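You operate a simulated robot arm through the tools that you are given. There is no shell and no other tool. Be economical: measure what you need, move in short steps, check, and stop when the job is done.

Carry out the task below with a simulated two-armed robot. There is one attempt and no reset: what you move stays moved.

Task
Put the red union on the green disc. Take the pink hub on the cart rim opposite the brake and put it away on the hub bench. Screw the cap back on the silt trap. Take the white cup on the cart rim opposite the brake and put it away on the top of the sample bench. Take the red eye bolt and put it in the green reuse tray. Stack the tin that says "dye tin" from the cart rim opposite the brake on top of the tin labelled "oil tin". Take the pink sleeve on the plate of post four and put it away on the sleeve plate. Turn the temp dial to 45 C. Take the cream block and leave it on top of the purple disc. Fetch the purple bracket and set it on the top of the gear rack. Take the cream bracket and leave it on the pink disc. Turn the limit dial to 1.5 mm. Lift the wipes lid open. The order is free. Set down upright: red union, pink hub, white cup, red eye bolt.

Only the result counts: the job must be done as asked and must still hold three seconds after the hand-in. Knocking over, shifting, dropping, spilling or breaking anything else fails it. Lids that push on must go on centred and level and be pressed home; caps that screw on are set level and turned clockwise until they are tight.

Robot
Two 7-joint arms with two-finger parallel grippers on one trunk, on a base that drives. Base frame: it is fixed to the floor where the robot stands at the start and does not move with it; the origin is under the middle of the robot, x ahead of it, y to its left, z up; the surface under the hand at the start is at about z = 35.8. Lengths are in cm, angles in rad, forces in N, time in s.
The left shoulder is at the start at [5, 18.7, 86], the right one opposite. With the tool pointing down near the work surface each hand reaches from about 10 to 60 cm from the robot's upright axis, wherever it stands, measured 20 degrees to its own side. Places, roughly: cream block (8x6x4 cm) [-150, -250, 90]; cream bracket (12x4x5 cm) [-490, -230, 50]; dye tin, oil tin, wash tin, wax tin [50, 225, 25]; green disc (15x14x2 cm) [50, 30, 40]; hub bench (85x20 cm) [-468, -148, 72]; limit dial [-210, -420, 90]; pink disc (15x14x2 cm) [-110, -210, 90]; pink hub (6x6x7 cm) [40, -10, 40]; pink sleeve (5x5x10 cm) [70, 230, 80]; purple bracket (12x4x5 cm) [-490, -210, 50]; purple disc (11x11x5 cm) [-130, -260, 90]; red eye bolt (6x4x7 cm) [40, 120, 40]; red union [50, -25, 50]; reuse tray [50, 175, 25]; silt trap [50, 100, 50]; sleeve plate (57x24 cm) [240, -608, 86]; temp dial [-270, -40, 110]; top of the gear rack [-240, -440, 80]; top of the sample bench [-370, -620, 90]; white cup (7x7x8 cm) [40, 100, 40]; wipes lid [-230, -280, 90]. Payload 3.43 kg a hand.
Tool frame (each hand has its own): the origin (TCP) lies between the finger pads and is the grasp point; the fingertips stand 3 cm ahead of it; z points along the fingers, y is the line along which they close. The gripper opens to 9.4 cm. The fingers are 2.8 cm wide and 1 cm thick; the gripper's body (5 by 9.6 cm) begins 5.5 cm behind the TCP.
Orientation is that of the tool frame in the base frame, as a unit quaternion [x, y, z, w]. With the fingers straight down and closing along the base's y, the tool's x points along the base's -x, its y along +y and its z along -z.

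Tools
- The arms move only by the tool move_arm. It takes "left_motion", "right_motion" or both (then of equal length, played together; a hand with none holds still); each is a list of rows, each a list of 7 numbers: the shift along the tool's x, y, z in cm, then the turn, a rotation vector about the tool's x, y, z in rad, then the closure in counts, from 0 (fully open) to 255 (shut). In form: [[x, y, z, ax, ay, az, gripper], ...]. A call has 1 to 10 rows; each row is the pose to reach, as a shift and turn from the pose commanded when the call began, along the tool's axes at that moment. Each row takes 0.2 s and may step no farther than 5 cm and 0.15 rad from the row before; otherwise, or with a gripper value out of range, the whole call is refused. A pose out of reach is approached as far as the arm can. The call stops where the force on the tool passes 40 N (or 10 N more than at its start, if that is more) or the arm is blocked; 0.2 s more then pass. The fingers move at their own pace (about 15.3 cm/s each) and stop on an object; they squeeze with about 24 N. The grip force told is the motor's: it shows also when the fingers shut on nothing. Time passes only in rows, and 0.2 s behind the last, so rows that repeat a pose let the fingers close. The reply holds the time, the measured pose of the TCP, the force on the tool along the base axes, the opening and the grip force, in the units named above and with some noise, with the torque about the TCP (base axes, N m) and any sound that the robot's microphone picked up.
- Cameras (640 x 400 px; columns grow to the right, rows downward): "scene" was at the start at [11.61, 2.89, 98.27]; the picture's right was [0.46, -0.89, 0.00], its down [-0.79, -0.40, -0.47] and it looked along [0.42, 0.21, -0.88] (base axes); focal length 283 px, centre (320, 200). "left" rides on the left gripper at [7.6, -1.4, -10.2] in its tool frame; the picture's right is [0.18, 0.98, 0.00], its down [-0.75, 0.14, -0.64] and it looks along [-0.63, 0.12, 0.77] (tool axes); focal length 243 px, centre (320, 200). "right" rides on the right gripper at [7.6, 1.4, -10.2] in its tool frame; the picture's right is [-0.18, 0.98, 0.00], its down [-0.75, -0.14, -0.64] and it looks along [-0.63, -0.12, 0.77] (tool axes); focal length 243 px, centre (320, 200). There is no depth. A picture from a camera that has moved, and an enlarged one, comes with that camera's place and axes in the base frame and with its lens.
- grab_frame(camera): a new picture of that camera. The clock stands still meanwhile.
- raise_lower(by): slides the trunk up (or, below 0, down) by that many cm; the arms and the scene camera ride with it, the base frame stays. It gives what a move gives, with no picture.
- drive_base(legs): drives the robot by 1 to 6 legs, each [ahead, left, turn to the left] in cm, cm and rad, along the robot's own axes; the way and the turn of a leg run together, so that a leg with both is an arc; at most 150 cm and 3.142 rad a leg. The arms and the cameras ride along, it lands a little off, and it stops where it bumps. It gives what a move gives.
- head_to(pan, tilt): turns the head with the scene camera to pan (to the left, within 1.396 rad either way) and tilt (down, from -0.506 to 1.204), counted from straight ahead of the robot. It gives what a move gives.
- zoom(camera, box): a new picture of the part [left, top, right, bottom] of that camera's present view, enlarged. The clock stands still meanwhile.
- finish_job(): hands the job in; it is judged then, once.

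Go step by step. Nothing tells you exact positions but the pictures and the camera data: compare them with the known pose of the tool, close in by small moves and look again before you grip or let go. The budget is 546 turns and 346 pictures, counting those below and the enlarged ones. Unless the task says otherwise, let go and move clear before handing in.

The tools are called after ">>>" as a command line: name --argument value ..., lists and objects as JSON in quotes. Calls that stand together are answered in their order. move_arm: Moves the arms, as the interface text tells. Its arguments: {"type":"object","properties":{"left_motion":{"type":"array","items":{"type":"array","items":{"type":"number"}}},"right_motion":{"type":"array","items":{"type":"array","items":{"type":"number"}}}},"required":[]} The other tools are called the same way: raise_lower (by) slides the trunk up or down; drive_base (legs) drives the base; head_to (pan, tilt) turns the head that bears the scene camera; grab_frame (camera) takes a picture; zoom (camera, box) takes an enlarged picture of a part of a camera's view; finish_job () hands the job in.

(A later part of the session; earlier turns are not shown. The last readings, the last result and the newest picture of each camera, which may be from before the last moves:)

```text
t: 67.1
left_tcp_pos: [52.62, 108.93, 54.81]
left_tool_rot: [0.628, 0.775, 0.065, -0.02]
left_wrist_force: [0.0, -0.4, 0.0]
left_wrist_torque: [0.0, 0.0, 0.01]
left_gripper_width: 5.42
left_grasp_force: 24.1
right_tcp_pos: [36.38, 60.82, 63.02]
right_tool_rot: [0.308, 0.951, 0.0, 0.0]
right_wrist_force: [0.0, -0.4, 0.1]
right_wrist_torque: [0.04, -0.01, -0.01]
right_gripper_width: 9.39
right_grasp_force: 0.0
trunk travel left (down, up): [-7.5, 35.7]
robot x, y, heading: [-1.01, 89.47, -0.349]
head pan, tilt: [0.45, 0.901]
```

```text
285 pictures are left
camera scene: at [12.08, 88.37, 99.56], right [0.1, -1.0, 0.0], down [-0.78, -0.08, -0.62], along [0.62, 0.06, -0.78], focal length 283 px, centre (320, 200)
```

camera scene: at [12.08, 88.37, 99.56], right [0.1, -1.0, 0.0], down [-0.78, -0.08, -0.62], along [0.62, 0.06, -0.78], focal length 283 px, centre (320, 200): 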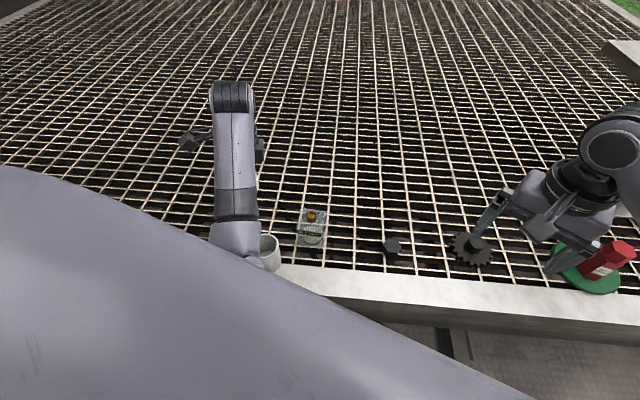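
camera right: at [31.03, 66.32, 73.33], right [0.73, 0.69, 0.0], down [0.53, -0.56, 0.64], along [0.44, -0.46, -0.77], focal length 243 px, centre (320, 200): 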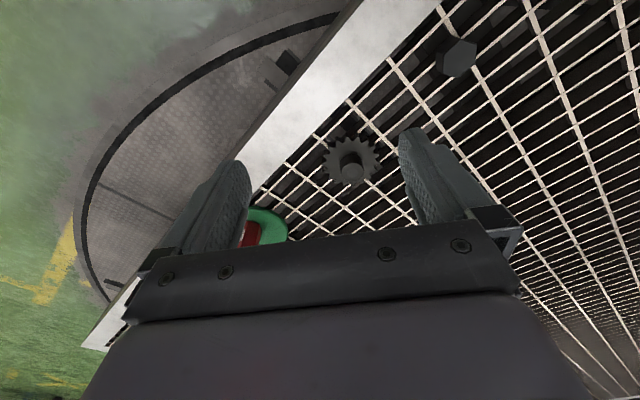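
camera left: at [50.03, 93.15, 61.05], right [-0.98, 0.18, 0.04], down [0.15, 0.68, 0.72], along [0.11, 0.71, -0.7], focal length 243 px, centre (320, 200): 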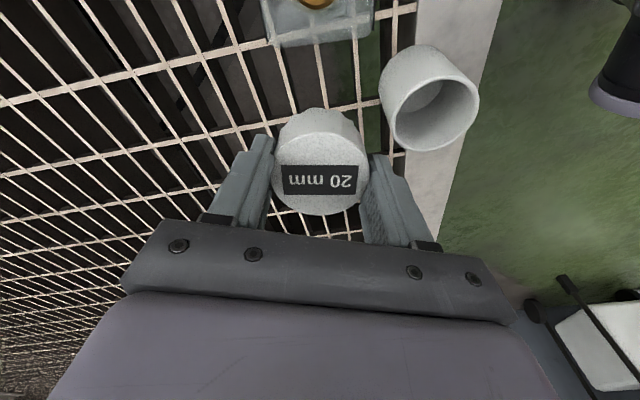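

>>> move_arm --left_motion '[[-2.8, -1.1, -1.5, 0.021, -0.018, -0.112, 255], [-5.6, -2.2, -2.5, 0.042, -0.036, -0.224, 255], [-8.4, -3.3, -3, 0.063, -0.053, -0.337, 255], [-11.1, -4.3, -3.2, 0.084, -0.071, -0.45, 255], [-13.8, -5.37, -3.2, 0.1055, -0.0887, -0.562, 255], [-13.8, -5.37, -3.2, 0.1055, -0.0887, -0.562, 255]]'

>>> grab_frame --camera "scene"

```text
t: 68.7
left_tcp_pos: [53.91, 99.68, 57.04]
left_tool_rot: [0.353, 0.934, 0.054, 0.015]
left_wrist_force: [0.6, -0.6, -0.7]
left_wrist_torque: [0.01, 0.04, -0.02]
left_gripper_width: 5.4
left_grasp_force: 23.8
left hand out of reach, approached as far as the arm can: row 4, 5, 6
right_tcp_pos: [36.26, 60.77, 63.09]
right_tool_rot: [0.308, 0.951, 0.0, -0.001]
right_wrist_force: [1.0, 0.6, -0.7]
right_wrist_torque: [-0.02, 0.0, -0.01]
right_gripper_width: 9.39
right_grasp_force: 0.1
trunk travel left (down, up): [-7.5, 35.7]
robot x, y, heading: [-1.25, 89.54, -0.352]
head pan, tilt: [0.45, 0.901]
stopped in row 6 (left hand): the arm was blocked; the commanded pose is now the measured one
```

```text
284 pictures are left
camera scene: at [12.08, 88.37, 99.56], right [0.1, -1.0, 0.0], down [-0.78, -0.08, -0.62], along [0.62, 0.06, -0.78], focal length 283 px, centre (320, 200)
```

scene: 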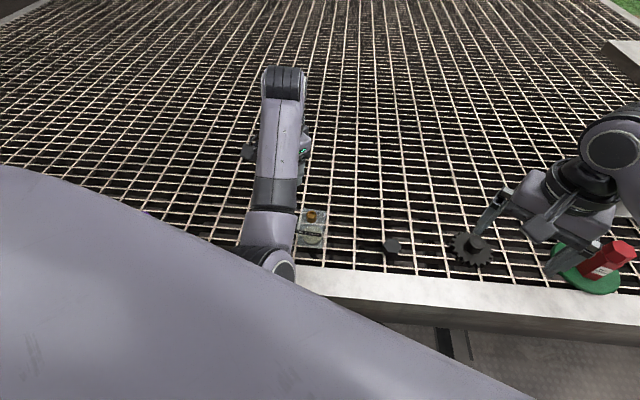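

The elbow is still in front of the torso (limit). I'll move the hand out to the left and over-rotate clockwise further to swing the elbow fully outward.

>>> move_arm --left_motion '[[2, 3, -2, 0, 0, 0.14, 255], [4, 6, -3, 0, 0, 0.28, 255], [5, 9, -3, 0, 0, 0.42, 255], [6, 12, -3, 0, 0, 0.56, 255], [6, 14, -3, 0, 0, 0.7, 255], [6, 14, -3, 0, 0, 0.84, 255], [6, 14, -3, 0, 0, 0.98, 255], [6, 14, -3, 0, 0, 1.12, 255], [6, 14, -3, 0, 0, 1.26, 255], [6, 14, -3, 0, 0, 1.4, 255]]'

>>> move_arm --left_motion '[[0, 0, 0, 0, 0, 0.14, 255], [0, 0, 0, 0, 0, 0.28, 255], [0, 0, 0, 0, 0, 0.42, 255], [0, 0, 0, 0, 0, 0.56, 255], [0, 0, 0, 0, 0, 0.7, 255], [0, 0, 0, 0, 0, 0.84, 255], [0, 0, 0, 0, 0, 0.98, 255], [0, 0, 0, 0, 0, 1.12, 255], [0, 0, 0, 0, 0, 1.26, 255], [0, 0, 0, 0, 0, 1.4, 255]]'

>>> grab_frame --camera "scene"

```text
t: 70.9
left_tcp_pos: [58.38, 113.63, 61.49]
left_tool_rot: [0.873, 0.485, 0.05, -0.022]
left_wrist_force: [0.6, 0.1, 0.6]
left_wrist_torque: [0.02, 0.01, 0.03]
left_gripper_width: 5.39
left_grasp_force: 24.1
right_tcp_pos: [36.37, 60.88, 63.14]
right_tool_rot: [0.308, 0.951, 0.0, -0.001]
right_wrist_force: [-0.5, 0.0, -0.1]
right_wrist_torque: [0.0, -0.03, -0.01]
right_gripper_width: 9.4
right_grasp_force: 0.0
trunk travel left (down, up): [-7.5, 35.7]
robot x, y, heading: [-0.67, 89.25, -0.351]
head pan, tilt: [0.45, 0.901]
```

```text
t: 73.1
left_tcp_pos: [58.44, 113.77, 61.63]
left_tool_rot: [0.98, -0.19, 0.023, -0.049]
left_wrist_force: [-0.5, -0.1, -0.3]
left_wrist_torque: [0.01, -0.03, 0.0]
left_gripper_width: 5.38
left_grasp_force: 23.5
left hand out of reach, approached as far as the arm can: row 4, 5, 6, 7
right_tcp_pos: [36.21, 60.81, 63.03]
right_tool_rot: [0.309, 0.951, 0.0, -0.001]
right_wrist_force: [0.2, 0.3, 0.9]
right_wrist_torque: [0.02, 0.03, -0.01]
right_gripper_width: 9.4
right_grasp_force: 0.0
trunk travel left (down, up): [-7.5, 35.7]
robot x, y, heading: [-0.99, 89.87, -0.354]
head pan, tilt: [0.45, 0.901]
```

```text
283 pictures are left
camera scene: at [12.08, 88.37, 99.55], right [0.1, -1.0, 0.0], down [-0.78, -0.08, -0.62], along [0.62, 0.06, -0.78], focal length 283 px, centre (320, 200)
```

scene: 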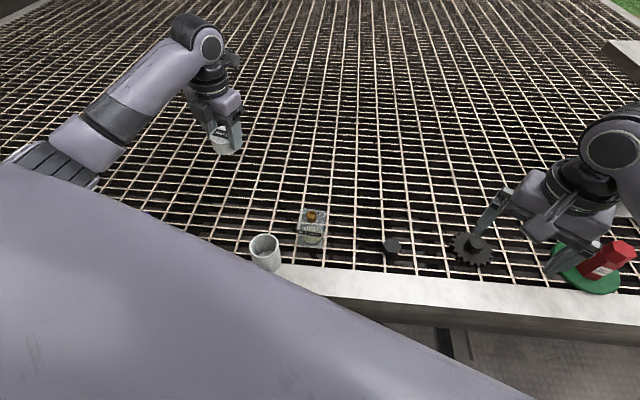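

Elbow is out now. Rotate back counter-clockwise to a useful starting yaw.

>>> move_arm --left_motion '[[0, 0, 0, 0, 0, -0.15, 255], [0, 0, 0, 0, 0, -0.3, 255], [0, 0, 0, 0, 0, -0.45, 255], [0, 0, 0, 0, 0, -0.6, 255], [0, 0, 0, 0, 0, -0.75, 255], [0, 0, 0, 0, 0, -0.9, 255], [0, 0, 0, 0, 0, -1.05, 255], [0, 0, 0, 0, 0, -1.2, 255], [0, 0, 0, 0, 0, -1.35, 255], [0, 0, 0, 0, 0, -1.5, 255]]'

>>> move_arm --left_motion '[[0, 0, 0, 0, 0, -0.15, 255], [0, 0, 0, 0, 0, -0.3, 255], [0, 0, 0, 0, 0, -0.45, 255], [0, 0, 0, 0, 0, -0.6, 255], [0, 0, 0, 0, 0, -0.75, 255], [0, 0, 0, 0, 0, -0.9, 255], [0, 0, 0, 0, 0, -1.05, 255], [0, 0, 0, 0, 0, -1.2, 255], [0, 0, 0, 0, 0, -1.2, 255]]'

>>> grab_frame --camera "scene"

```text
t: 75.3
left_tcp_pos: [58.33, 113.67, 61.48]
left_tool_rot: [0.847, 0.529, 0.051, -0.019]
left_wrist_force: [0.8, -1.0, -0.6]
left_wrist_torque: [0.01, 0.02, 0.0]
left_gripper_width: 5.4
left_grasp_force: 24.3
right_tcp_pos: [36.3, 60.77, 63.03]
right_tool_rot: [0.308, 0.951, 0.0, -0.001]
right_wrist_force: [-0.3, -0.6, -0.2]
right_wrist_torque: [0.02, -0.01, 0.0]
right_gripper_width: 9.38
right_grasp_force: 0.0
trunk travel left (down, up): [-7.5, 35.7]
robot x, y, heading: [-1.13, 89.84, -0.353]
head pan, tilt: [0.45, 0.901]
```

```text
t: 77.3
left_tcp_pos: [58.33, 113.7, 61.5]
left_tool_rot: [0.399, 0.915, 0.053, 0.012]
left_wrist_force: [0.0, 0.1, 0.0]
left_wrist_torque: [0.0, -0.01, 0.0]
left_gripper_width: 5.4
left_grasp_force: 23.5
right_tcp_pos: [36.32, 60.83, 63.06]
right_tool_rot: [0.308, 0.951, 0.0, 0.0]
right_wrist_force: [-0.3, 0.5, 0.5]
right_wrist_torque: [-0.04, 0.01, 0.0]
right_gripper_width: 9.41
right_grasp_force: 0.1
trunk travel left (down, up): [-7.5, 35.7]
robot x, y, heading: [-1.06, 89.21, -0.353]
head pan, tilt: [0.45, 0.901]
```

```text
282 pictures are left
camera scene: at [12.08, 88.37, 99.56], right [0.1, -1.0, 0.0], down [-0.78, -0.08, -0.62], along [0.62, 0.06, -0.78], focal length 283 px, centre (320, 200)
```

scene: 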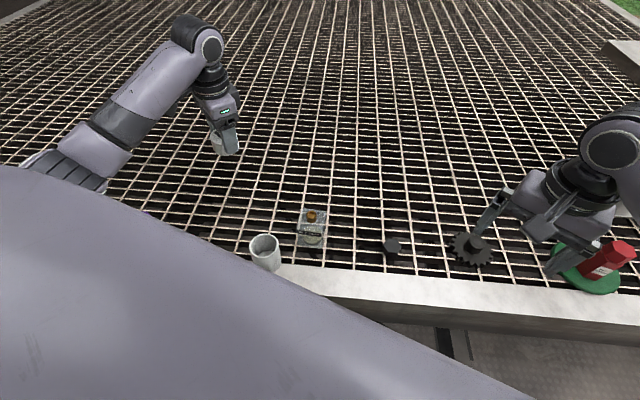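

>>> move_arm --left_motion '[[-1.5, -3.3, 0, 0.02, -0.004, 0, 255], [-3, -6.6, 0, 0.04, -0.008, 0, 255], [-4.5, -9.9, 0, 0.06, -0.012, 0, 255], [-6, -13.2, 0, 0.08, -0.016, 0, 255], [-7.5, -16.5, 1.5, 0.1, -0.019, 0, 255], [-8.93, -19.9, 3.2, 0.107, -0.02, 0, 255], [-8.93, -19.9, 3.2, 0.107, -0.02, 0, 255]]'

>>> grab_frame --camera "scene"

```text
t: 78.9
left_tcp_pos: [49.93, 94.16, 55.82]
left_tool_rot: [0.401, 0.916, 0.0, 0.0]
left_wrist_force: [0.0, -0.2, -0.6]
left_wrist_torque: [-0.01, -0.03, 0.02]
left_gripper_width: 5.39
left_grasp_force: 24.3
right_tcp_pos: [36.32, 60.8, 63.02]
right_tool_rot: [0.308, 0.951, 0.001, -0.001]
right_wrist_force: [0.1, 0.3, 0.7]
right_wrist_torque: [0.0, 0.01, 0.0]
right_gripper_width: 9.38
right_grasp_force: 0.0
trunk travel left (down, up): [-7.5, 35.7]
robot x, y, heading: [-1.03, 89.7, -0.353]
head pan, tilt: [0.45, 0.901]
```

```text
281 pictures are left
camera scene: at [12.08, 88.37, 99.56], right [0.1, -1.0, 0.0], down [-0.78, -0.08, -0.62], along [0.62, 0.06, -0.78], focal length 283 px, centre (320, 200)
```

scene: 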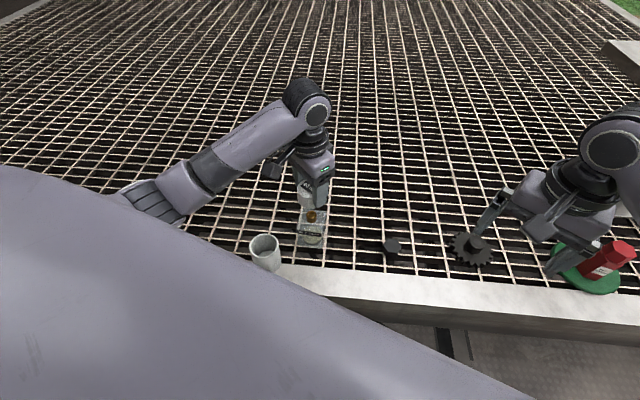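

>>> zoom --camera "scene" --box '[260, 150, 360, 260]'

>>> grab_frame --camera "left"

```text
3.64 times, centred on (310, 205) of scene
camera zoom: at [12.08, 88.37, 99.56], right [0.1, -1.0, 0.0], down [-0.78, -0.08, -0.62], along [0.62, 0.06, -0.78], focal length 1029 px, centre (356, 182)
```

zoom: 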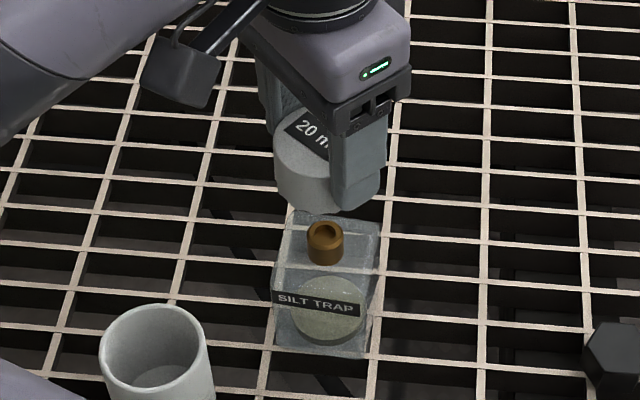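

```text
279 pictures are left
camera left: at [43.81, 98.71, 66.14], right [0.6, 0.8, 0.0], down [0.62, -0.46, 0.64], along [0.52, -0.38, -0.77], focal length 243 px, centre (320, 200)
```

left: 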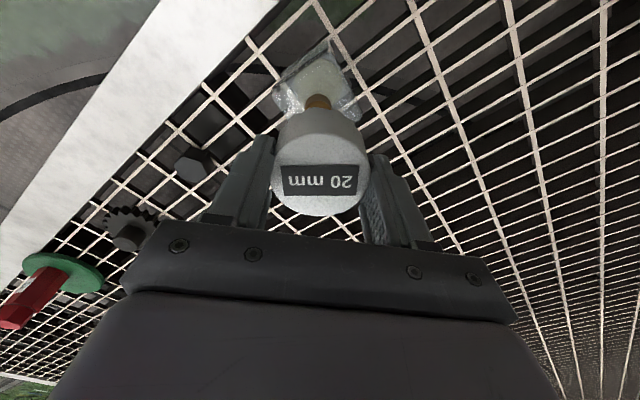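

>>> move_arm --left_motion '[[0, 0, 2, 0, 0, 0, 255], [0, 0, 4, 0, 0, 0, 255], [0, 0, 5, 0, 0, 0, 255], [0, 0, 5, 0, 0, 0, 255]]'

>>> zoom --camera "scene" --box '[260, 150, 360, 260]'

>>> grab_frame --camera "left"

```text
t: 79.9
left_tcp_pos: [50.01, 94.16, 50.82]
left_tool_rot: [0.401, 0.916, -0.001, 0.001]
left_wrist_force: [-0.3, 0.8, -0.6]
left_wrist_torque: [-0.02, -0.03, 0.04]
left_gripper_width: 5.39
left_grasp_force: 24.3
right_tcp_pos: [36.37, 60.7, 62.99]
right_tool_rot: [0.309, 0.951, 0.0, -0.002]
right_wrist_force: [0.0, 0.0, 0.3]
right_wrist_torque: [-0.02, -0.03, 0.02]
right_gripper_width: 9.37
right_grasp_force: 0.1
trunk travel left (down, up): [-7.5, 35.7]
robot x, y, heading: [-1.12, 89.8, -0.353]
head pan, tilt: [0.45, 0.901]
```

```text
3.64 times, centred on (310, 205) of scene
camera zoom: at [12.08, 88.37, 99.56], right [0.1, -1.0, 0.0], down [-0.78, -0.08, -0.62], along [0.62, 0.06, -0.78], focal length 1029 px, centre (356, 182)
```

zoom: 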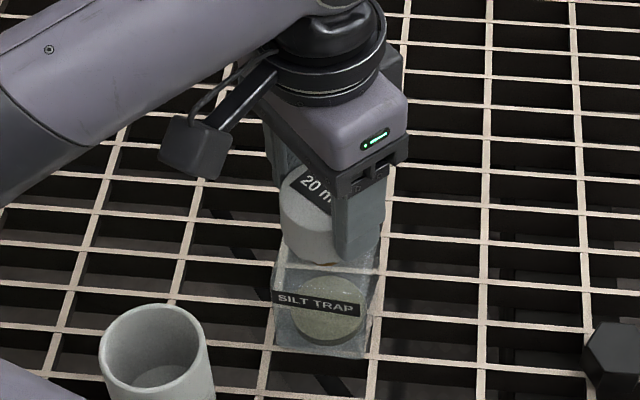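

```text
277 pictures are left
camera left: at [43.76, 98.65, 61.1], right [0.6, 0.8, 0.0], down [0.61, -0.46, 0.64], along [0.52, -0.38, -0.77], focal length 243 px, centre (320, 200)
```

left: 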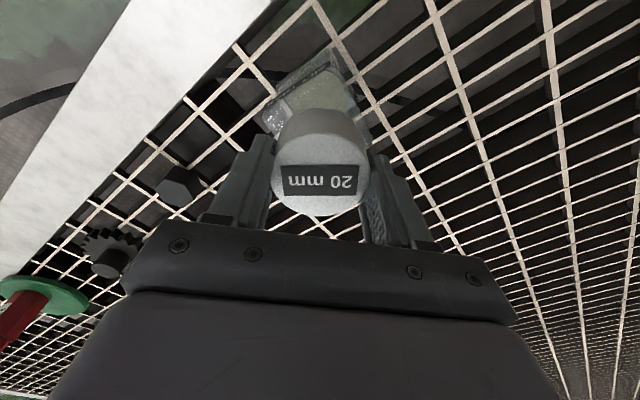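

Now creep down until contact.

>>> move_arm --left_motion '[[0, 0, 0.3, 0, 0, 0, 255], [0, 0, 0.6, 0, 0, 0, 255], [0, 0, 0.9, 0, 0, 0, 255], [0, 0, 1.2, 0, 0, 0, 255], [0, 0, 1.5, 0, 0, 0, 255]]'

```text
t: 81.1
left_tcp_pos: [50.2, 93.95, 49.53]
left_tool_rot: [0.4, 0.916, -0.001, 0.001]
left_wrist_force: [0.2, 1.2, -0.5]
left_wrist_torque: [0.0, -0.01, -0.01]
left_gripper_width: 5.4
left_grasp_force: 23.6
right_tcp_pos: [36.22, 60.79, 63.06]
right_tool_rot: [0.308, 0.952, 0.0, -0.001]
right_wrist_force: [0.5, -0.1, -0.3]
right_wrist_torque: [0.01, 0.04, 0.0]
right_gripper_width: 9.38
right_grasp_force: 0.1
trunk travel left (down, up): [-7.5, 35.7]
robot x, y, heading: [-1.08, 89.47, -0.351]
head pan, tilt: [0.45, 0.901]
```

>>> move_arm --left_motion '[[0, 0, 0.2, 0, 0, 0, 255], [0, 0, 0.4, 0, 0, 0, 255], [0, 0, 0.6, 0, 0, 0, 255]]'

>>> grab_frame --camera "left"

```text
t: 81.9
left_tcp_pos: [49.9, 94.11, 48.86]
left_tool_rot: [0.4, 0.916, 0.0, 0.0]
left_wrist_force: [0.2, -0.6, -0.5]
left_wrist_torque: [-0.03, 0.0, -0.02]
left_gripper_width: 5.38
left_grasp_force: 24.1
right_tcp_pos: [36.32, 60.7, 63.1]
right_tool_rot: [0.308, 0.951, 0.0, -0.001]
right_wrist_force: [0.2, 0.7, -0.2]
right_wrist_torque: [0.0, -0.02, 0.01]
right_gripper_width: 9.38
right_grasp_force: 0.1
trunk travel left (down, up): [-7.5, 35.7]
robot x, y, heading: [-1.19, 89.59, -0.346]
head pan, tilt: [0.45, 0.901]
```

```text
276 pictures are left
camera left: at [43.75, 98.61, 59.17], right [0.6, 0.8, 0.0], down [0.61, -0.46, 0.64], along [0.52, -0.38, -0.77], focal length 243 px, centre (320, 200)
```

left: 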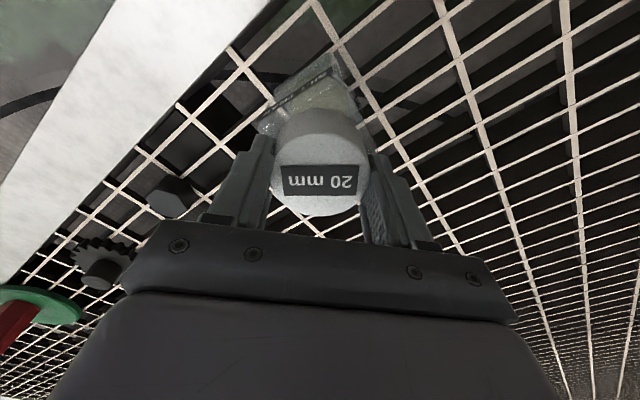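

>>> move_arm --left_motion '[[0, 0, 0.2, 0, 0, 0, 255], [0, 0, 0.4, 0, 0, 0, 255], [0, 0, 0.6, 0, 0, 0, 255], [0, 0, 0.6, 0, 0, 0, 255]]'

```text
t: 82.9
left_tcp_pos: [49.97, 93.97, 48.24]
left_tool_rot: [0.401, 0.916, 0.0, 0.001]
left_wrist_force: [0.4, -0.3, 1.5]
left_wrist_torque: [-0.06, 0.0, -0.01]
left_gripper_width: 5.41
left_grasp_force: 24.4
right_tcp_pos: [36.36, 60.71, 63.1]
right_tool_rot: [0.309, 0.951, 0.001, -0.001]
right_wrist_force: [0.2, -1.4, 0.1]
right_wrist_torque: [0.03, 0.0, -0.01]
right_gripper_width: 9.42
right_grasp_force: 0.1
trunk travel left (down, up): [-7.5, 35.7]
robot x, y, heading: [-0.63, 89.57, -0.355]
head pan, tilt: [0.45, 0.901]
```

Slight contact. Start turning clockwise with gentle downward motion.

>>> move_arm --left_motion '[[0, 0, 0.1, 0, 0, 0.0, 255], [0, 0, 0.15, 0, 0, 0.15, 255], [0, 0, 0.15, 0, 0, 0.3, 255], [0, 0, 0.2, 0, 0, 0.45, 255], [0, 0, 0.2, 0, 0, 0.6, 255], [0, 0, 0.25, 0, 0, 0.75, 255], [0, 0, 0.25, 0, 0, 0.9, 255], [0, 0, 0.3, 0, 0, 1.05, 255], [0, 0, 0.3, 0, 0, 1.2, 255]]'

>>> zoom --camera "scene" --box '[260, 150, 360, 260]'

```text
t: 84.9
left_tcp_pos: [50.05, 94.01, 48.24]
left_tool_rot: [0.849, 0.529, 0.001, 0.002]
left_wrist_force: [-0.2, -1.3, 19.2]
left_wrist_torque: [-0.11, 0.14, 0.18]
left_gripper_width: 5.38
left_grasp_force: 23.9
right_tcp_pos: [36.25, 60.85, 63.15]
right_tool_rot: [0.308, 0.951, 0.001, 0.0]
right_wrist_force: [0.9, 0.1, 1.0]
right_wrist_torque: [0.01, 0.01, 0.0]
right_gripper_width: 9.41
right_grasp_force: 0.1
trunk travel left (down, up): [-7.5, 35.7]
robot x, y, heading: [-1.25, 89.66, -0.351]
head pan, tilt: [0.45, 0.901]
```

```text
3.64 times, centred on (310, 205) of scene
camera zoom: at [11.97, 88.36, 99.58], right [0.1, -1.0, 0.0], down [-0.78, -0.08, -0.62], along [0.62, 0.06, -0.78], focal length 1029 px, centre (356, 182)
```

zoom: 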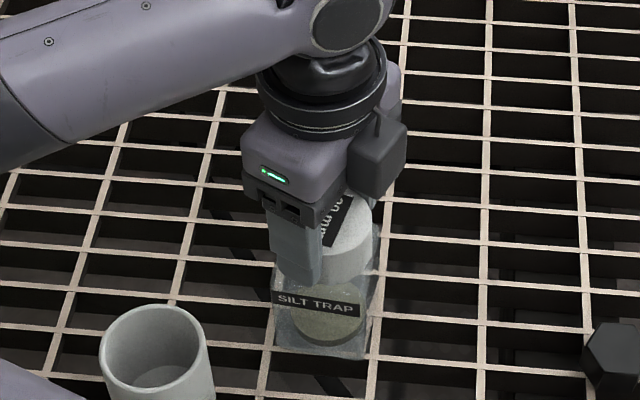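

Cap turns while the jar stays put. Continue a little further, then release, wind back and regrip.

>>> move_arm --left_motion '[[0, 0, 0, 0, 0, 0.15, 255], [0, 0, 0, 0, 0, 0.3, 255], [0, 0, 0, 0, 0, 0.45, 255], [0, 0, -0.2, 0, 0, 0.45, 255], [0, 0, -0.2, 0, 0, 0.45, 60], [0, 0, -0.2, 0, 0, 0.45, 60]]'

>>> zoom --camera "scene" --box '[260, 150, 360, 260]'

```text
t: 86.3
left_tcp_pos: [50.03, 94.1, 48.03]
left_tool_rot: [0.945, 0.327, 0.0, -0.001]
left_wrist_force: [0.3, 0.4, 0.2]
left_wrist_torque: [0.06, -0.03, 0.0]
left_gripper_width: 7.2
left_grasp_force: 0.1
right_tcp_pos: [36.35, 60.7, 63.03]
right_tool_rot: [0.308, 0.951, 0.001, -0.001]
right_wrist_force: [1.1, 0.5, -0.2]
right_wrist_torque: [-0.02, -0.01, 0.0]
right_gripper_width: 9.4
right_grasp_force: 0.1
trunk travel left (down, up): [-7.5, 35.7]
robot x, y, heading: [-0.78, 90.17, -0.351]
head pan, tilt: [0.45, 0.901]
```

```text
3.64 times, centred on (310, 205) of scene
camera zoom: at [12.08, 88.37, 99.55], right [0.1, -1.0, 0.0], down [-0.78, -0.08, -0.62], along [0.62, 0.06, -0.78], focal length 1029 px, centre (356, 182)
```

zoom: 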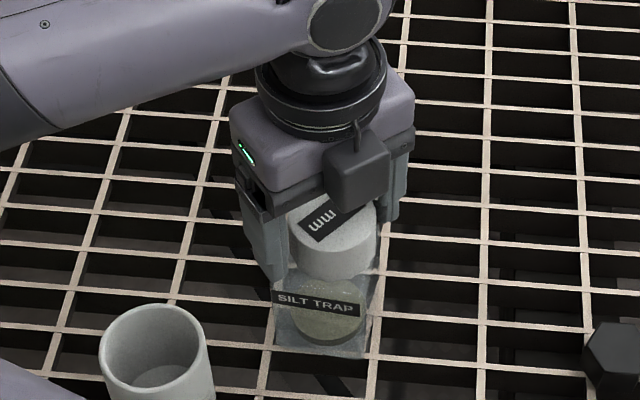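

>>> move_arm --left_motion '[[0, 0, 0, 0, 0, -0.15, 60], [0, 0, 0, 0, 0, -0.3, 60], [0, 0, 0, 0, 0, -0.45, 60], [0, 0, 0, 0, 0, -0.6, 60], [0, 0, 0, 0, 0, -0.75, 60], [0, 0, 0, 0, 0, -0.9, 60], [0, 0, 0, 0, 0, -1.05, 60], [0, 0, 0, 0, 0, -1.2, 60], [0, 0, 0, 0, 0, -1.35, 60], [0, 0, 0, 0, 0, -1.5, 60]]'

>>> move_arm --left_motion '[[0, 0, 0, 0, 0, -0.15, 60], [0, 0, 0, 0, 0, -0.3, 60], [0, 0, 0, 0, 0, -0.45, 60], [0, 0, 0, 0, 0, -0.6, 60], [0, 0, 0, 0, 0, -0.6, 255], [0, 0, 0, 0, 0, -0.6, 255], [0, 0, 0, 0, 0, -0.6, 255]]'

>>> grab_frame --camera "left"

```text
t: 88.5
left_tcp_pos: [50.08, 94.07, 48.19]
left_tool_rot: [0.466, 0.885, 0.001, 0.001]
left_wrist_force: [0.0, 0.4, 0.2]
left_wrist_torque: [-0.01, 0.06, -0.03]
left_gripper_width: 7.18
left_grasp_force: 0.0
right_tcp_pos: [36.23, 60.74, 63.09]
right_tool_rot: [0.308, 0.951, 0.0, -0.001]
right_wrist_force: [-0.1, 0.0, -1.1]
right_wrist_torque: [0.03, -0.03, -0.01]
right_gripper_width: 9.39
right_grasp_force: 0.1
trunk travel left (down, up): [-7.5, 35.7]
robot x, y, heading: [-1.3, 89.7, -0.354]
head pan, tilt: [0.45, 0.901]
```

```text
t: 90.1
left_tcp_pos: [49.95, 93.92, 48.18]
left_tool_rot: [0.185, 0.983, 0.0, 0.001]
left_wrist_force: [0.6, 0.4, 1.8]
left_wrist_torque: [-0.01, 0.0, -0.01]
left_gripper_width: 5.48
left_grasp_force: 23.3
right_tcp_pos: [36.28, 60.77, 62.99]
right_tool_rot: [0.308, 0.951, 0.001, 0.0]
right_wrist_force: [-1.0, -0.7, -0.5]
right_wrist_torque: [-0.02, -0.01, 0.0]
right_gripper_width: 9.4
right_grasp_force: 0.0
trunk travel left (down, up): [-7.5, 35.7]
robot x, y, heading: [-1.04, 90.1, -0.353]
head pan, tilt: [0.45, 0.901]
```

```text
273 pictures are left
camera left: at [42.39, 95.39, 58.53], right [0.19, 0.98, 0.0], down [0.75, -0.14, 0.64], along [0.63, -0.12, -0.77], focal length 243 px, centre (320, 200)
```

left: 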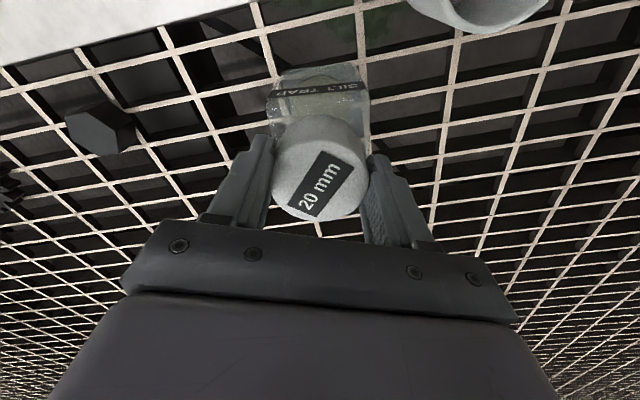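

>>> move_arm --left_motion '[[0, 0, 0.1, 0, 0, 0.15, 255], [0, 0, 0.15, 0, 0, 0.3, 255], [0, 0, 0.15, 0, 0, 0.45, 255], [0, 0, 0.2, 0, 0, 0.6, 255], [0, 0, 0.2, 0, 0, 0.75, 255], [0, 0, 0.25, 0, 0, 0.9, 255], [0, 0, 0.25, 0, 0, 1.05, 255], [0, 0, 0.3, 0, 0, 1.2, 255], [0, 0, 0.3, 0, 0, 1.35, 255], [0, 0, 0.3, 0, 0, 1.5, 255]]'

>>> move_arm --left_motion '[[0, 0, 0, 0, 0, 0.15, 255], [0, 0, 0, 0, 0, 0.3, 255], [0, 0, 0.05, 0, 0, 0.45, 255], [0, 0, 0.05, 0, 0, 0.6, 255], [0, 0, 0.05, 0, 0, 0.6, 255]]'

>>> zoom --camera "scene" --box '[260, 150, 360, 260]'

```text
t: 92.3
left_tcp_pos: [50.13, 93.99, 48.16]
left_tool_rot: [0.807, 0.591, 0.002, 0.004]
left_wrist_force: [2.5, -4.4, 26.1]
left_wrist_torque: [-0.35, 0.22, 0.21]
left_gripper_width: 5.44
left_grasp_force: 24.0
right_tcp_pos: [36.22, 60.65, 63.2]
right_tool_rot: [0.308, 0.951, 0.0, 0.0]
right_wrist_force: [0.7, -0.2, 0.9]
right_wrist_torque: [0.02, -0.01, -0.02]
right_gripper_width: 9.4
right_grasp_force: 0.2
trunk travel left (down, up): [-7.5, 35.7]
robot x, y, heading: [-1.09, 89.77, -0.348]
head pan, tilt: [0.45, 0.901]
```

```text
t: 93.5
left_tcp_pos: [50.17, 94.02, 48.15]
left_tool_rot: [0.945, 0.326, 0.002, 0.002]
left_wrist_force: [1.8, -4.6, 24.6]
left_wrist_torque: [-0.29, 0.36, 0.04]
left_gripper_width: 5.43
left_grasp_force: 24.4
right_tcp_pos: [36.16, 60.73, 63.05]
right_tool_rot: [0.308, 0.952, 0.001, 0.0]
right_wrist_force: [1.4, 0.1, -0.8]
right_wrist_torque: [-0.01, 0.01, -0.04]
right_gripper_width: 9.38
right_grasp_force: 0.1
trunk travel left (down, up): [-7.5, 35.7]
robot x, y, heading: [-0.85, 89.81, -0.347]
head pan, tilt: [0.45, 0.901]
```

```text
3.64 times, centred on (310, 205) of scene
camera zoom: at [11.94, 88.35, 99.58], right [0.1, -1.0, 0.0], down [-0.78, -0.08, -0.62], along [0.62, 0.06, -0.78], focal length 1029 px, centre (356, 182)
```

zoom: 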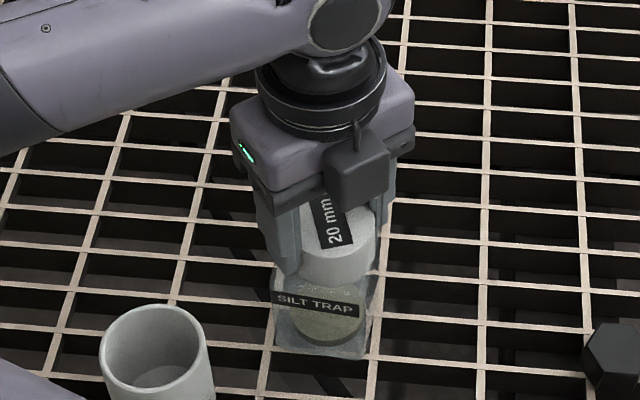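

>>> grab_frame --camera "left"

```text
271 pictures are left
camera left: at [55.24, 99.78, 58.43], right [0.75, -0.66, 0.01], down [-0.51, -0.57, 0.64], along [-0.42, -0.48, -0.77], focal length 243 px, centre (320, 200)
```

left: 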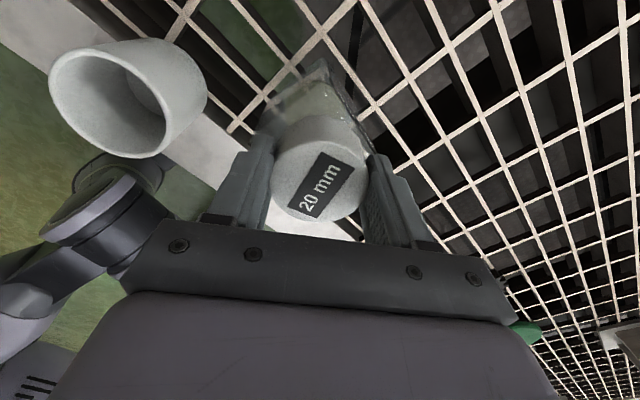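

The cap turns with the hand but no torque build-up yet. Back off the push, release, wind back and take another stroke.

>>> move_arm --left_motion '[[0, 0, -0.3, 0, 0, 0, 255], [0, 0, -0.3, 0, 0, 0, 60], [0, 0, -0.3, 0, 0, -0.15, 60], [0, 0, -0.3, 0, 0, -0.3, 60], [0, 0, -0.3, 0, 0, -0.45, 60], [0, 0, -0.3, 0, 0, -0.6, 60], [0, 0, -0.3, 0, 0, -0.75, 60], [0, 0, -0.3, 0, 0, -0.9, 60], [0, 0, -0.3, 0, 0, -1.05, 60], [0, 0, -0.3, 0, 0, -1.2, 60]]'

>>> move_arm --left_motion '[[0, 0, 0, 0, 0, -0.15, 60], [0, 0, 0, 0, 0, -0.3, 60], [0, 0, 0, 0, 0, -0.45, 60], [0, 0, 0, 0, 0, -0.6, 60], [0, 0, 0, 0, 0, -0.75, 60], [0, 0, 0, 0, 0, -0.9, 60], [0, 0, 0, 0, 0, -0.9, 60]]'

>>> zoom --camera "left" --box '[220, 40, 420, 240]'

>>> zoom --camera "scene" --box '[270, 180, 350, 260]'

```text
t: 95.7
left_tcp_pos: [50.07, 94.03, 48.16]
left_tool_rot: [0.594, 0.804, 0.001, 0.001]
left_wrist_force: [1.2, 0.1, 0.4]
left_wrist_torque: [-0.01, 0.01, -0.02]
left_gripper_width: 7.19
left_grasp_force: 0.0
right_tcp_pos: [36.23, 60.69, 62.96]
right_tool_rot: [0.308, 0.951, 0.0, -0.001]
right_wrist_force: [-0.5, 0.6, 0.2]
right_wrist_torque: [0.01, 0.01, -0.02]
right_gripper_width: 9.38
right_grasp_force: 0.1
trunk travel left (down, up): [-7.5, 35.7]
robot x, y, heading: [-0.9, 89.88, -0.353]
head pan, tilt: [0.45, 0.901]
```

```text
t: 97.3
left_tcp_pos: [49.96, 93.97, 48.27]
left_tool_rot: [0.185, 0.983, 0.0, 0.0]
left_wrist_force: [0.2, 0.3, 0.5]
left_wrist_torque: [0.02, -0.01, 0.04]
left_gripper_width: 7.2
left_grasp_force: 0.0
right_tcp_pos: [36.38, 60.75, 62.98]
right_tool_rot: [0.308, 0.951, 0.0, -0.001]
right_wrist_force: [0.4, -0.1, 0.2]
right_wrist_torque: [-0.02, 0.03, -0.03]
right_gripper_width: 9.41
right_grasp_force: 0.1
trunk travel left (down, up): [-7.5, 35.7]
robot x, y, heading: [-0.98, 89.54, -0.353]
head pan, tilt: [0.45, 0.901]
```

```text
2.00 times, centred on (320, 140) of left
camera zoom: at [42.46, 95.38, 58.5], right [0.19, 0.98, 0.0], down [0.75, -0.14, 0.64], along [0.63, -0.12, -0.77], focal length 485 px, centre (320, 320)
```

zoom: 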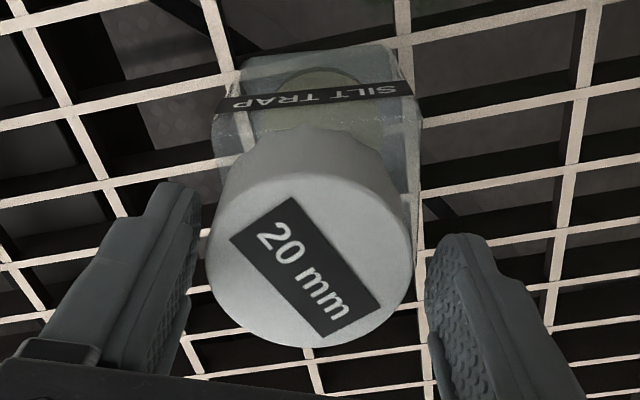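

```text
5.00 times, centred on (310, 220) of scene
camera zoom: at [12.08, 88.37, 99.56], right [0.1, -1.0, 0.0], down [-0.78, -0.08, -0.62], along [0.62, 0.06, -0.78], focal length 1416 px, centre (370, 100)
```

zoom: 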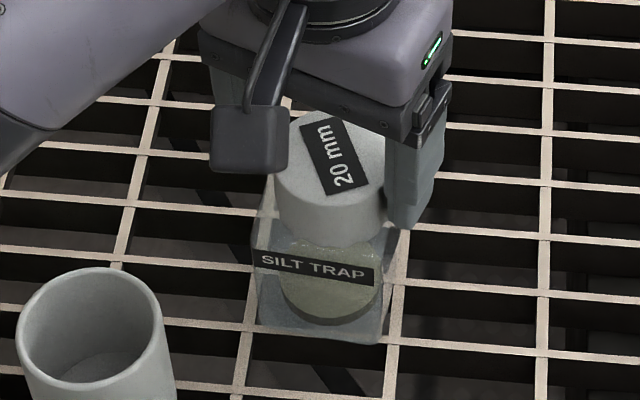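

>>> move_arm --left_motion '[[0, 0, 0, 0, 0, 0, 255], [0, 0, 0, 0, 0, 0, 255], [0, 0, 0.15, 0, 0, 0.15, 255], [0, 0, 0.15, 0, 0, 0.3, 255], [0, 0, 0.15, 0, 0, 0.45, 255], [0, 0, 0.15, 0, 0, 0.6, 255], [0, 0, 0.15, 0, 0, 0.75, 255], [0, 0, 0.15, 0, 0, 0.9, 255], [0, 0, 0.15, 0, 0, 1.05, 255], [0, 0, 0.15, 0, 0, 1.2, 255]]'

>>> move_arm --left_motion '[[0, 0, 0, 0, 0, 0.15, 255], [0, 0, 0, 0, 0, 0.3, 255], [0, 0, 0, 0, 0, 0.45, 255], [0, 0, 0, 0, 0, 0.6, 255], [0, 0, 0, 0, 0, 0.75, 255], [0, 0, 0, 0, 0, 0.9, 255], [0, 0, 0, 0, 0, 1.05, 255]]'

```text
t: 99.5
left_tcp_pos: [50.01, 93.98, 48.09]
left_tool_rot: [0.709, 0.705, 0.001, 0.002]
left_wrist_force: [3.3, -2.0, 19.9]
left_wrist_torque: [-0.28, 0.06, 0.17]
left_gripper_width: 5.45
left_grasp_force: 23.7
right_tcp_pos: [36.22, 60.8, 63.19]
right_tool_rot: [0.308, 0.951, 0.001, 0.0]
right_wrist_force: [0.0, -1.0, -0.2]
right_wrist_torque: [0.02, 0.02, -0.02]
right_gripper_width: 9.41
right_grasp_force: 0.0
trunk travel left (down, up): [-7.5, 35.7]
robot x, y, heading: [-1.29, 89.51, -0.354]
head pan, tilt: [0.45, 0.901]
```

```text
t: 101.1
left_tcp_pos: [50.02, 93.92, 48.22]
left_tool_rot: [0.967, 0.255, 0.001, 0.001]
left_wrist_force: [1.1, -3.5, 22.7]
left_wrist_torque: [-0.15, 0.21, 0.18]
left_gripper_width: 5.42
left_grasp_force: 24.4
right_tcp_pos: [36.24, 60.67, 63.03]
right_tool_rot: [0.308, 0.951, 0.001, 0.0]
right_wrist_force: [-0.4, 0.6, -0.3]
right_wrist_torque: [0.0, 0.02, -0.02]
right_gripper_width: 9.39
right_grasp_force: 0.0
trunk travel left (down, up): [-7.5, 35.7]
robot x, y, heading: [-0.93, 89.79, -0.354]
head pan, tilt: [0.45, 0.901]
```

Forces show an off-centre contact toward (-x,-y), so the neck lies slightly that way. I'll lift slightly, shift by (-0.2,-0.2), and press lightly again.

>>> move_arm --left_motion '[[0, 0, -0.5, 0, 0, 0, 255], [-0.27, 0.08, -0.5, 0, 0, 0, 255], [-0.27, 0.08, -0.2, 0, 0, 0, 255], [-0.27, 0.08, 0, 0, 0, 0, 255], [-0.27, 0.08, 0, 0, 0, 0, 255]]'

```text
t: 102.3
left_tcp_pos: [49.85, 93.75, 48.15]
left_tool_rot: [0.967, 0.255, 0.001, 0.001]
left_wrist_force: [-4.6, 3.1, 13.5]
left_wrist_torque: [0.18, 0.33, 0.01]
left_gripper_width: 5.45
left_grasp_force: 23.9
right_tcp_pos: [36.15, 60.71, 63.12]
right_tool_rot: [0.308, 0.952, 0.001, 0.001]
right_wrist_force: [0.4, 0.9, -0.6]
right_wrist_torque: [0.0, 0.0, 0.0]
right_gripper_width: 9.39
right_grasp_force: 0.1
trunk travel left (down, up): [-7.5, 35.7]
robot x, y, heading: [-1.1, 89.95, -0.355]
head pan, tilt: [0.45, 0.901]
```

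>>> move_arm --left_motion '[[0, 0, -0.3, 0, 0, 0, 255], [0, 0, -0.3, 0, 0, 0, 255]]'

>>> move_arm --left_motion '[[0.17, 0.1, 0, 0, 0, 0, 255], [0.35, 0.2, 0, 0, 0, 0, 255], [0.52, 0.3, 0, 0, 0, 0, 255]]'

>>> move_arm --left_motion '[[-0.17, -0.1, 0, 0, 0, 0, 255], [-0.35, -0.2, 0, 0, 0, 0, 255], [-0.52, -0.3, 0, 0, 0, 0, 255], [-0.7, -0.4, 0, 0, 0, 0, 255], [-0.87, -0.5, 0, 0, 0, 0, 255], [-1.04, -0.6, 0, 0, 0, 0, 255]]'

```text
t: 102.9
left_tcp_pos: [49.78, 93.86, 48.35]
left_tool_rot: [0.967, 0.255, 0.001, 0.0]
left_wrist_force: [0.0, 0.6, 0.4]
left_wrist_torque: [0.04, -0.01, 0.01]
left_gripper_width: 5.44
left_grasp_force: 23.3
right_tcp_pos: [36.18, 60.72, 63.06]
right_tool_rot: [0.308, 0.951, 0.001, -0.001]
right_wrist_force: [-0.1, -0.1, 0.0]
right_wrist_torque: [0.01, 0.0, 0.03]
right_gripper_width: 9.4
right_grasp_force: 0.1
trunk travel left (down, up): [-7.5, 35.7]
robot x, y, heading: [-1.11, 89.47, -0.347]
head pan, tilt: [0.45, 0.901]
```

```text
t: 103.7
left_tcp_pos: [50.61, 93.86, 48.28]
left_tool_rot: [0.966, 0.257, 0.0, 0.0]
left_wrist_force: [-1.1, 0.8, -0.3]
left_wrist_torque: [0.04, 0.01, -0.01]
left_gripper_width: 5.42
left_grasp_force: 24.2
right_tcp_pos: [36.35, 60.81, 63.11]
right_tool_rot: [0.308, 0.951, 0.0, 0.0]
right_wrist_force: [-0.3, -0.8, -0.3]
right_wrist_torque: [0.01, 0.04, 0.0]
right_gripper_width: 9.39
right_grasp_force: 0.0
trunk travel left (down, up): [-7.5, 35.7]
robot x, y, heading: [-0.62, 89.22, -0.354]
head pan, tilt: [0.45, 0.901]
```

```text
t: 105.1
left_tcp_pos: [49.25, 93.9, 48.3]
left_tool_rot: [0.967, 0.257, 0.0, 0.0]
left_wrist_force: [0.4, 0.5, 0.0]
left_wrist_torque: [-0.02, -0.02, -0.02]
left_gripper_width: 5.44
left_grasp_force: 23.8
right_tcp_pos: [36.37, 60.72, 63.11]
right_tool_rot: [0.309, 0.951, 0.0, -0.001]
right_wrist_force: [0.0, 0.6, 0.4]
right_wrist_torque: [0.0, 0.02, -0.02]
right_gripper_width: 9.39
right_grasp_force: 0.1
trunk travel left (down, up): [-7.5, 35.7]
robot x, y, heading: [-1.17, 89.42, -0.355]
head pan, tilt: [0.45, 0.901]
```

No lateral resistance at all, so the cap isn't over the neck. Let me look closely.

>>> zoom --camera "scene" --box '[280, 190, 340, 250]'

>>> move_arm --left_motion '[[0, 0, -2, 0, 0, 0, 255], [0, 0, -4, 0, 0, 0, 255], [-2, -2, -5, 0, 0, 0, 255], [-5, -4.5, -6, 0, 0, 0, 255], [-8, -7, -6, 0, 0, 0, 255]]'

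>>> zoom --camera "scene" --box '[270, 180, 350, 260]'

>>> grab_frame --camera "left"

```text
6.67 times, centred on (310, 220) of scene
camera zoom: at [12.08, 88.37, 99.56], right [0.1, -1.0, 0.0], down [-0.78, -0.08, -0.62], along [0.62, 0.06, -0.78], focal length 1887 px, centre (387, 67)
```

zoom: 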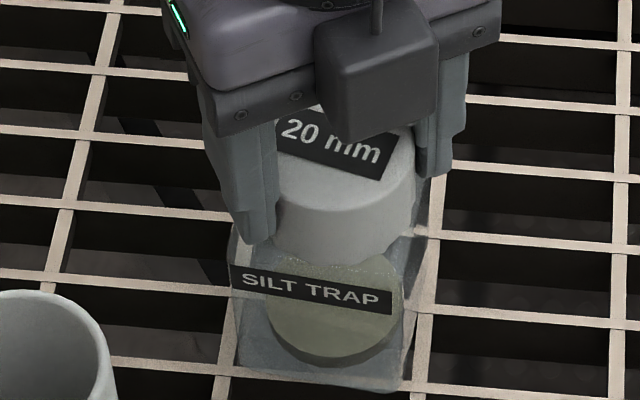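

```text
t: 106.3
left_tcp_pos: [38.77, 96.0, 54.13]
left_tool_rot: [0.967, 0.256, 0.0, 0.0]
left_wrist_force: [-0.9, -0.1, -0.9]
left_wrist_torque: [0.01, 0.0, 0.01]
left_gripper_width: 5.42
left_grasp_force: 23.9
right_tcp_pos: [36.27, 60.72, 63.02]
right_tool_rot: [0.308, 0.951, 0.001, -0.001]
right_wrist_force: [0.9, -0.7, -0.1]
right_wrist_torque: [0.02, 0.02, 0.01]
right_gripper_width: 9.41
right_grasp_force: 0.0
trunk travel left (down, up): [-7.5, 35.7]
robot x, y, heading: [-1.15, 89.43, -0.345]
head pan, tilt: [0.45, 0.901]
```

```text
5.00 times, centred on (310, 220) of scene
camera zoom: at [12.09, 88.37, 99.56], right [0.1, -1.0, 0.0], down [-0.78, -0.08, -0.62], along [0.62, 0.06, -0.78], focal length 1416 px, centre (370, 100)
```

zoom: 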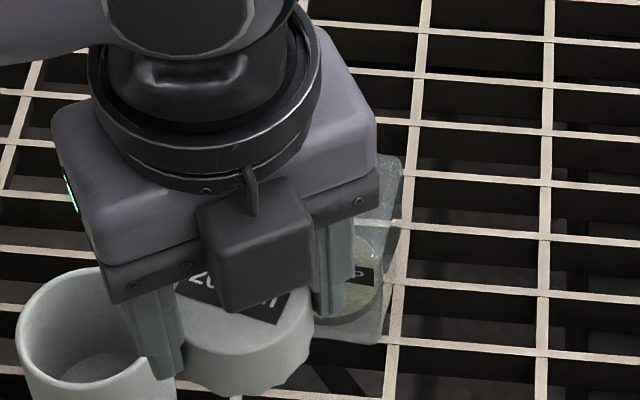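

```text
266 pictures are left
camera left: at [44.62, 100.96, 64.48], right [0.65, -0.76, 0.0], down [-0.59, -0.5, 0.64], along [-0.49, -0.42, -0.77], focal length 243 px, centre (320, 200)
```

left: 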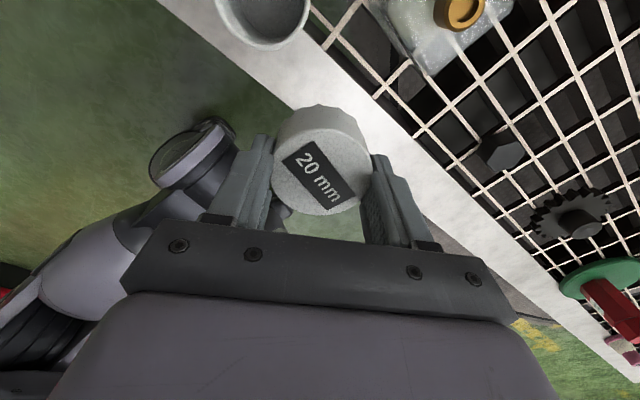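

The neck seems to float freely inside the cap. I'll raise the cap and tilt it toward the head camera to inspect its underside.

>>> move_arm --left_motion '[[0.5, 0.3, -4.5, 0, 0, 0, 255], [1, 0.6, -9, 0, 0, 0, 255], [1.5, 0.9, -13.5, 0.05, -0.1, 0, 255], [2, 1.2, -18, 0.12, -0.21, 0, 255], [2.5, 1.5, -22, 0.18, -0.32, 0, 255], [3, 1.8, -26, 0.24, -0.43, 0, 255], [3.5, 2, -30, 0.3, -0.54, 0, 255], [4, 2.3, -34, 0.37, -0.65, 0, 255], [4.5, 2.6, -37, 0.43, -0.76, 0, 255], [5, 2.9, -40, 0.49, -0.86, 0, 255]]'

>>> head_to --pan 0.5 --tilt 0.2

>>> grab_frame --camera "scene"

```text
t: 108.5
left_tcp_pos: [38.46, 94.1, 88.65]
left_tool_rot: [0.852, 0.226, -0.458, -0.12]
left_wrist_force: [0.2, -0.5, 0.2]
left_wrist_torque: [0.03, -0.05, 0.0]
left_gripper_width: 5.42
left_grasp_force: 24.5
left hand out of reach, approached as far as the arm can: row 9, 10
right_tcp_pos: [36.32, 60.88, 63.08]
right_tool_rot: [0.308, 0.952, 0.0, -0.001]
right_wrist_force: [0.4, -0.7, 0.7]
right_wrist_torque: [-0.03, 0.04, 0.04]
right_gripper_width: 9.41
right_grasp_force: 0.0
trunk travel left (down, up): [-7.5, 35.7]
robot x, y, heading: [-0.95, 89.53, -0.352]
head pan, tilt: [0.45, 0.901]
```

```text
t: 109.6
left_tcp_pos: [38.47, 94.12, 88.67]
left_tool_rot: [0.852, 0.227, -0.457, -0.117]
left_wrist_force: [-0.5, 0.6, -0.3]
left_wrist_torque: [0.02, -0.01, 0.03]
left_gripper_width: 5.43
left_grasp_force: 24.1
right_tcp_pos: [36.27, 60.74, 63.12]
right_tool_rot: [0.308, 0.951, 0.001, -0.002]
right_wrist_force: [0.0, 0.8, -0.7]
right_wrist_torque: [-0.02, 0.0, 0.01]
right_gripper_width: 9.4
right_grasp_force: 0.0
trunk travel left (down, up): [-7.5, 35.7]
robot x, y, heading: [-1.05, 89.71, -0.35]
head pan, tilt: [0.499, 0.201]
```

```text
265 pictures are left
camera scene: at [13.79, 88.99, 105.7], right [0.15, -0.99, 0.0], down [-0.2, -0.03, -0.98], along [0.97, 0.14, -0.2], focal length 283 px, centre (320, 200)
```

scene: 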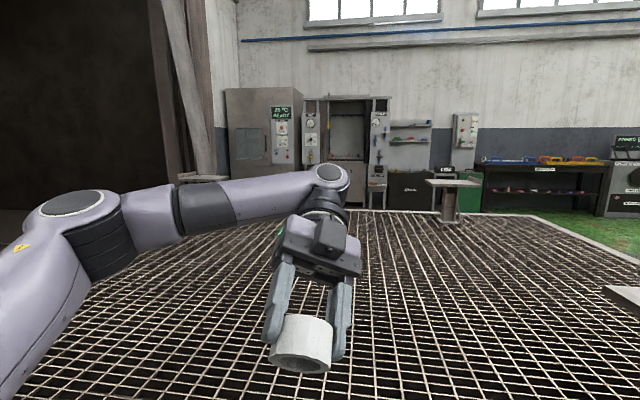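

>>> zoom --camera "scene" --box '[250, 290, 360, 390]'

```text
4.00 times, centred on (305, 340) of scene
camera zoom: at [13.79, 88.99, 105.7], right [0.15, -0.99, 0.0], down [-0.2, -0.03, -0.98], along [0.97, 0.14, -0.2], focal length 1132 px, centre (380, -360)
```

zoom: 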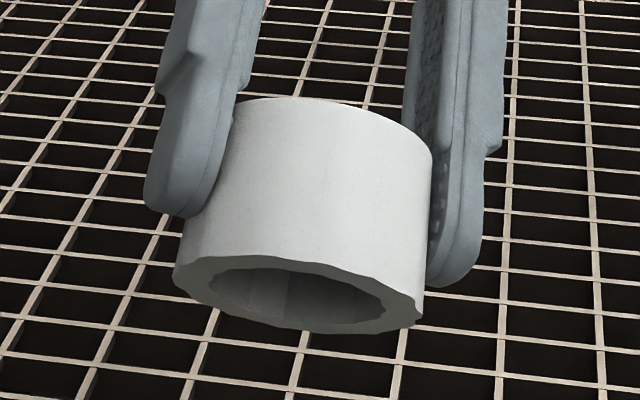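

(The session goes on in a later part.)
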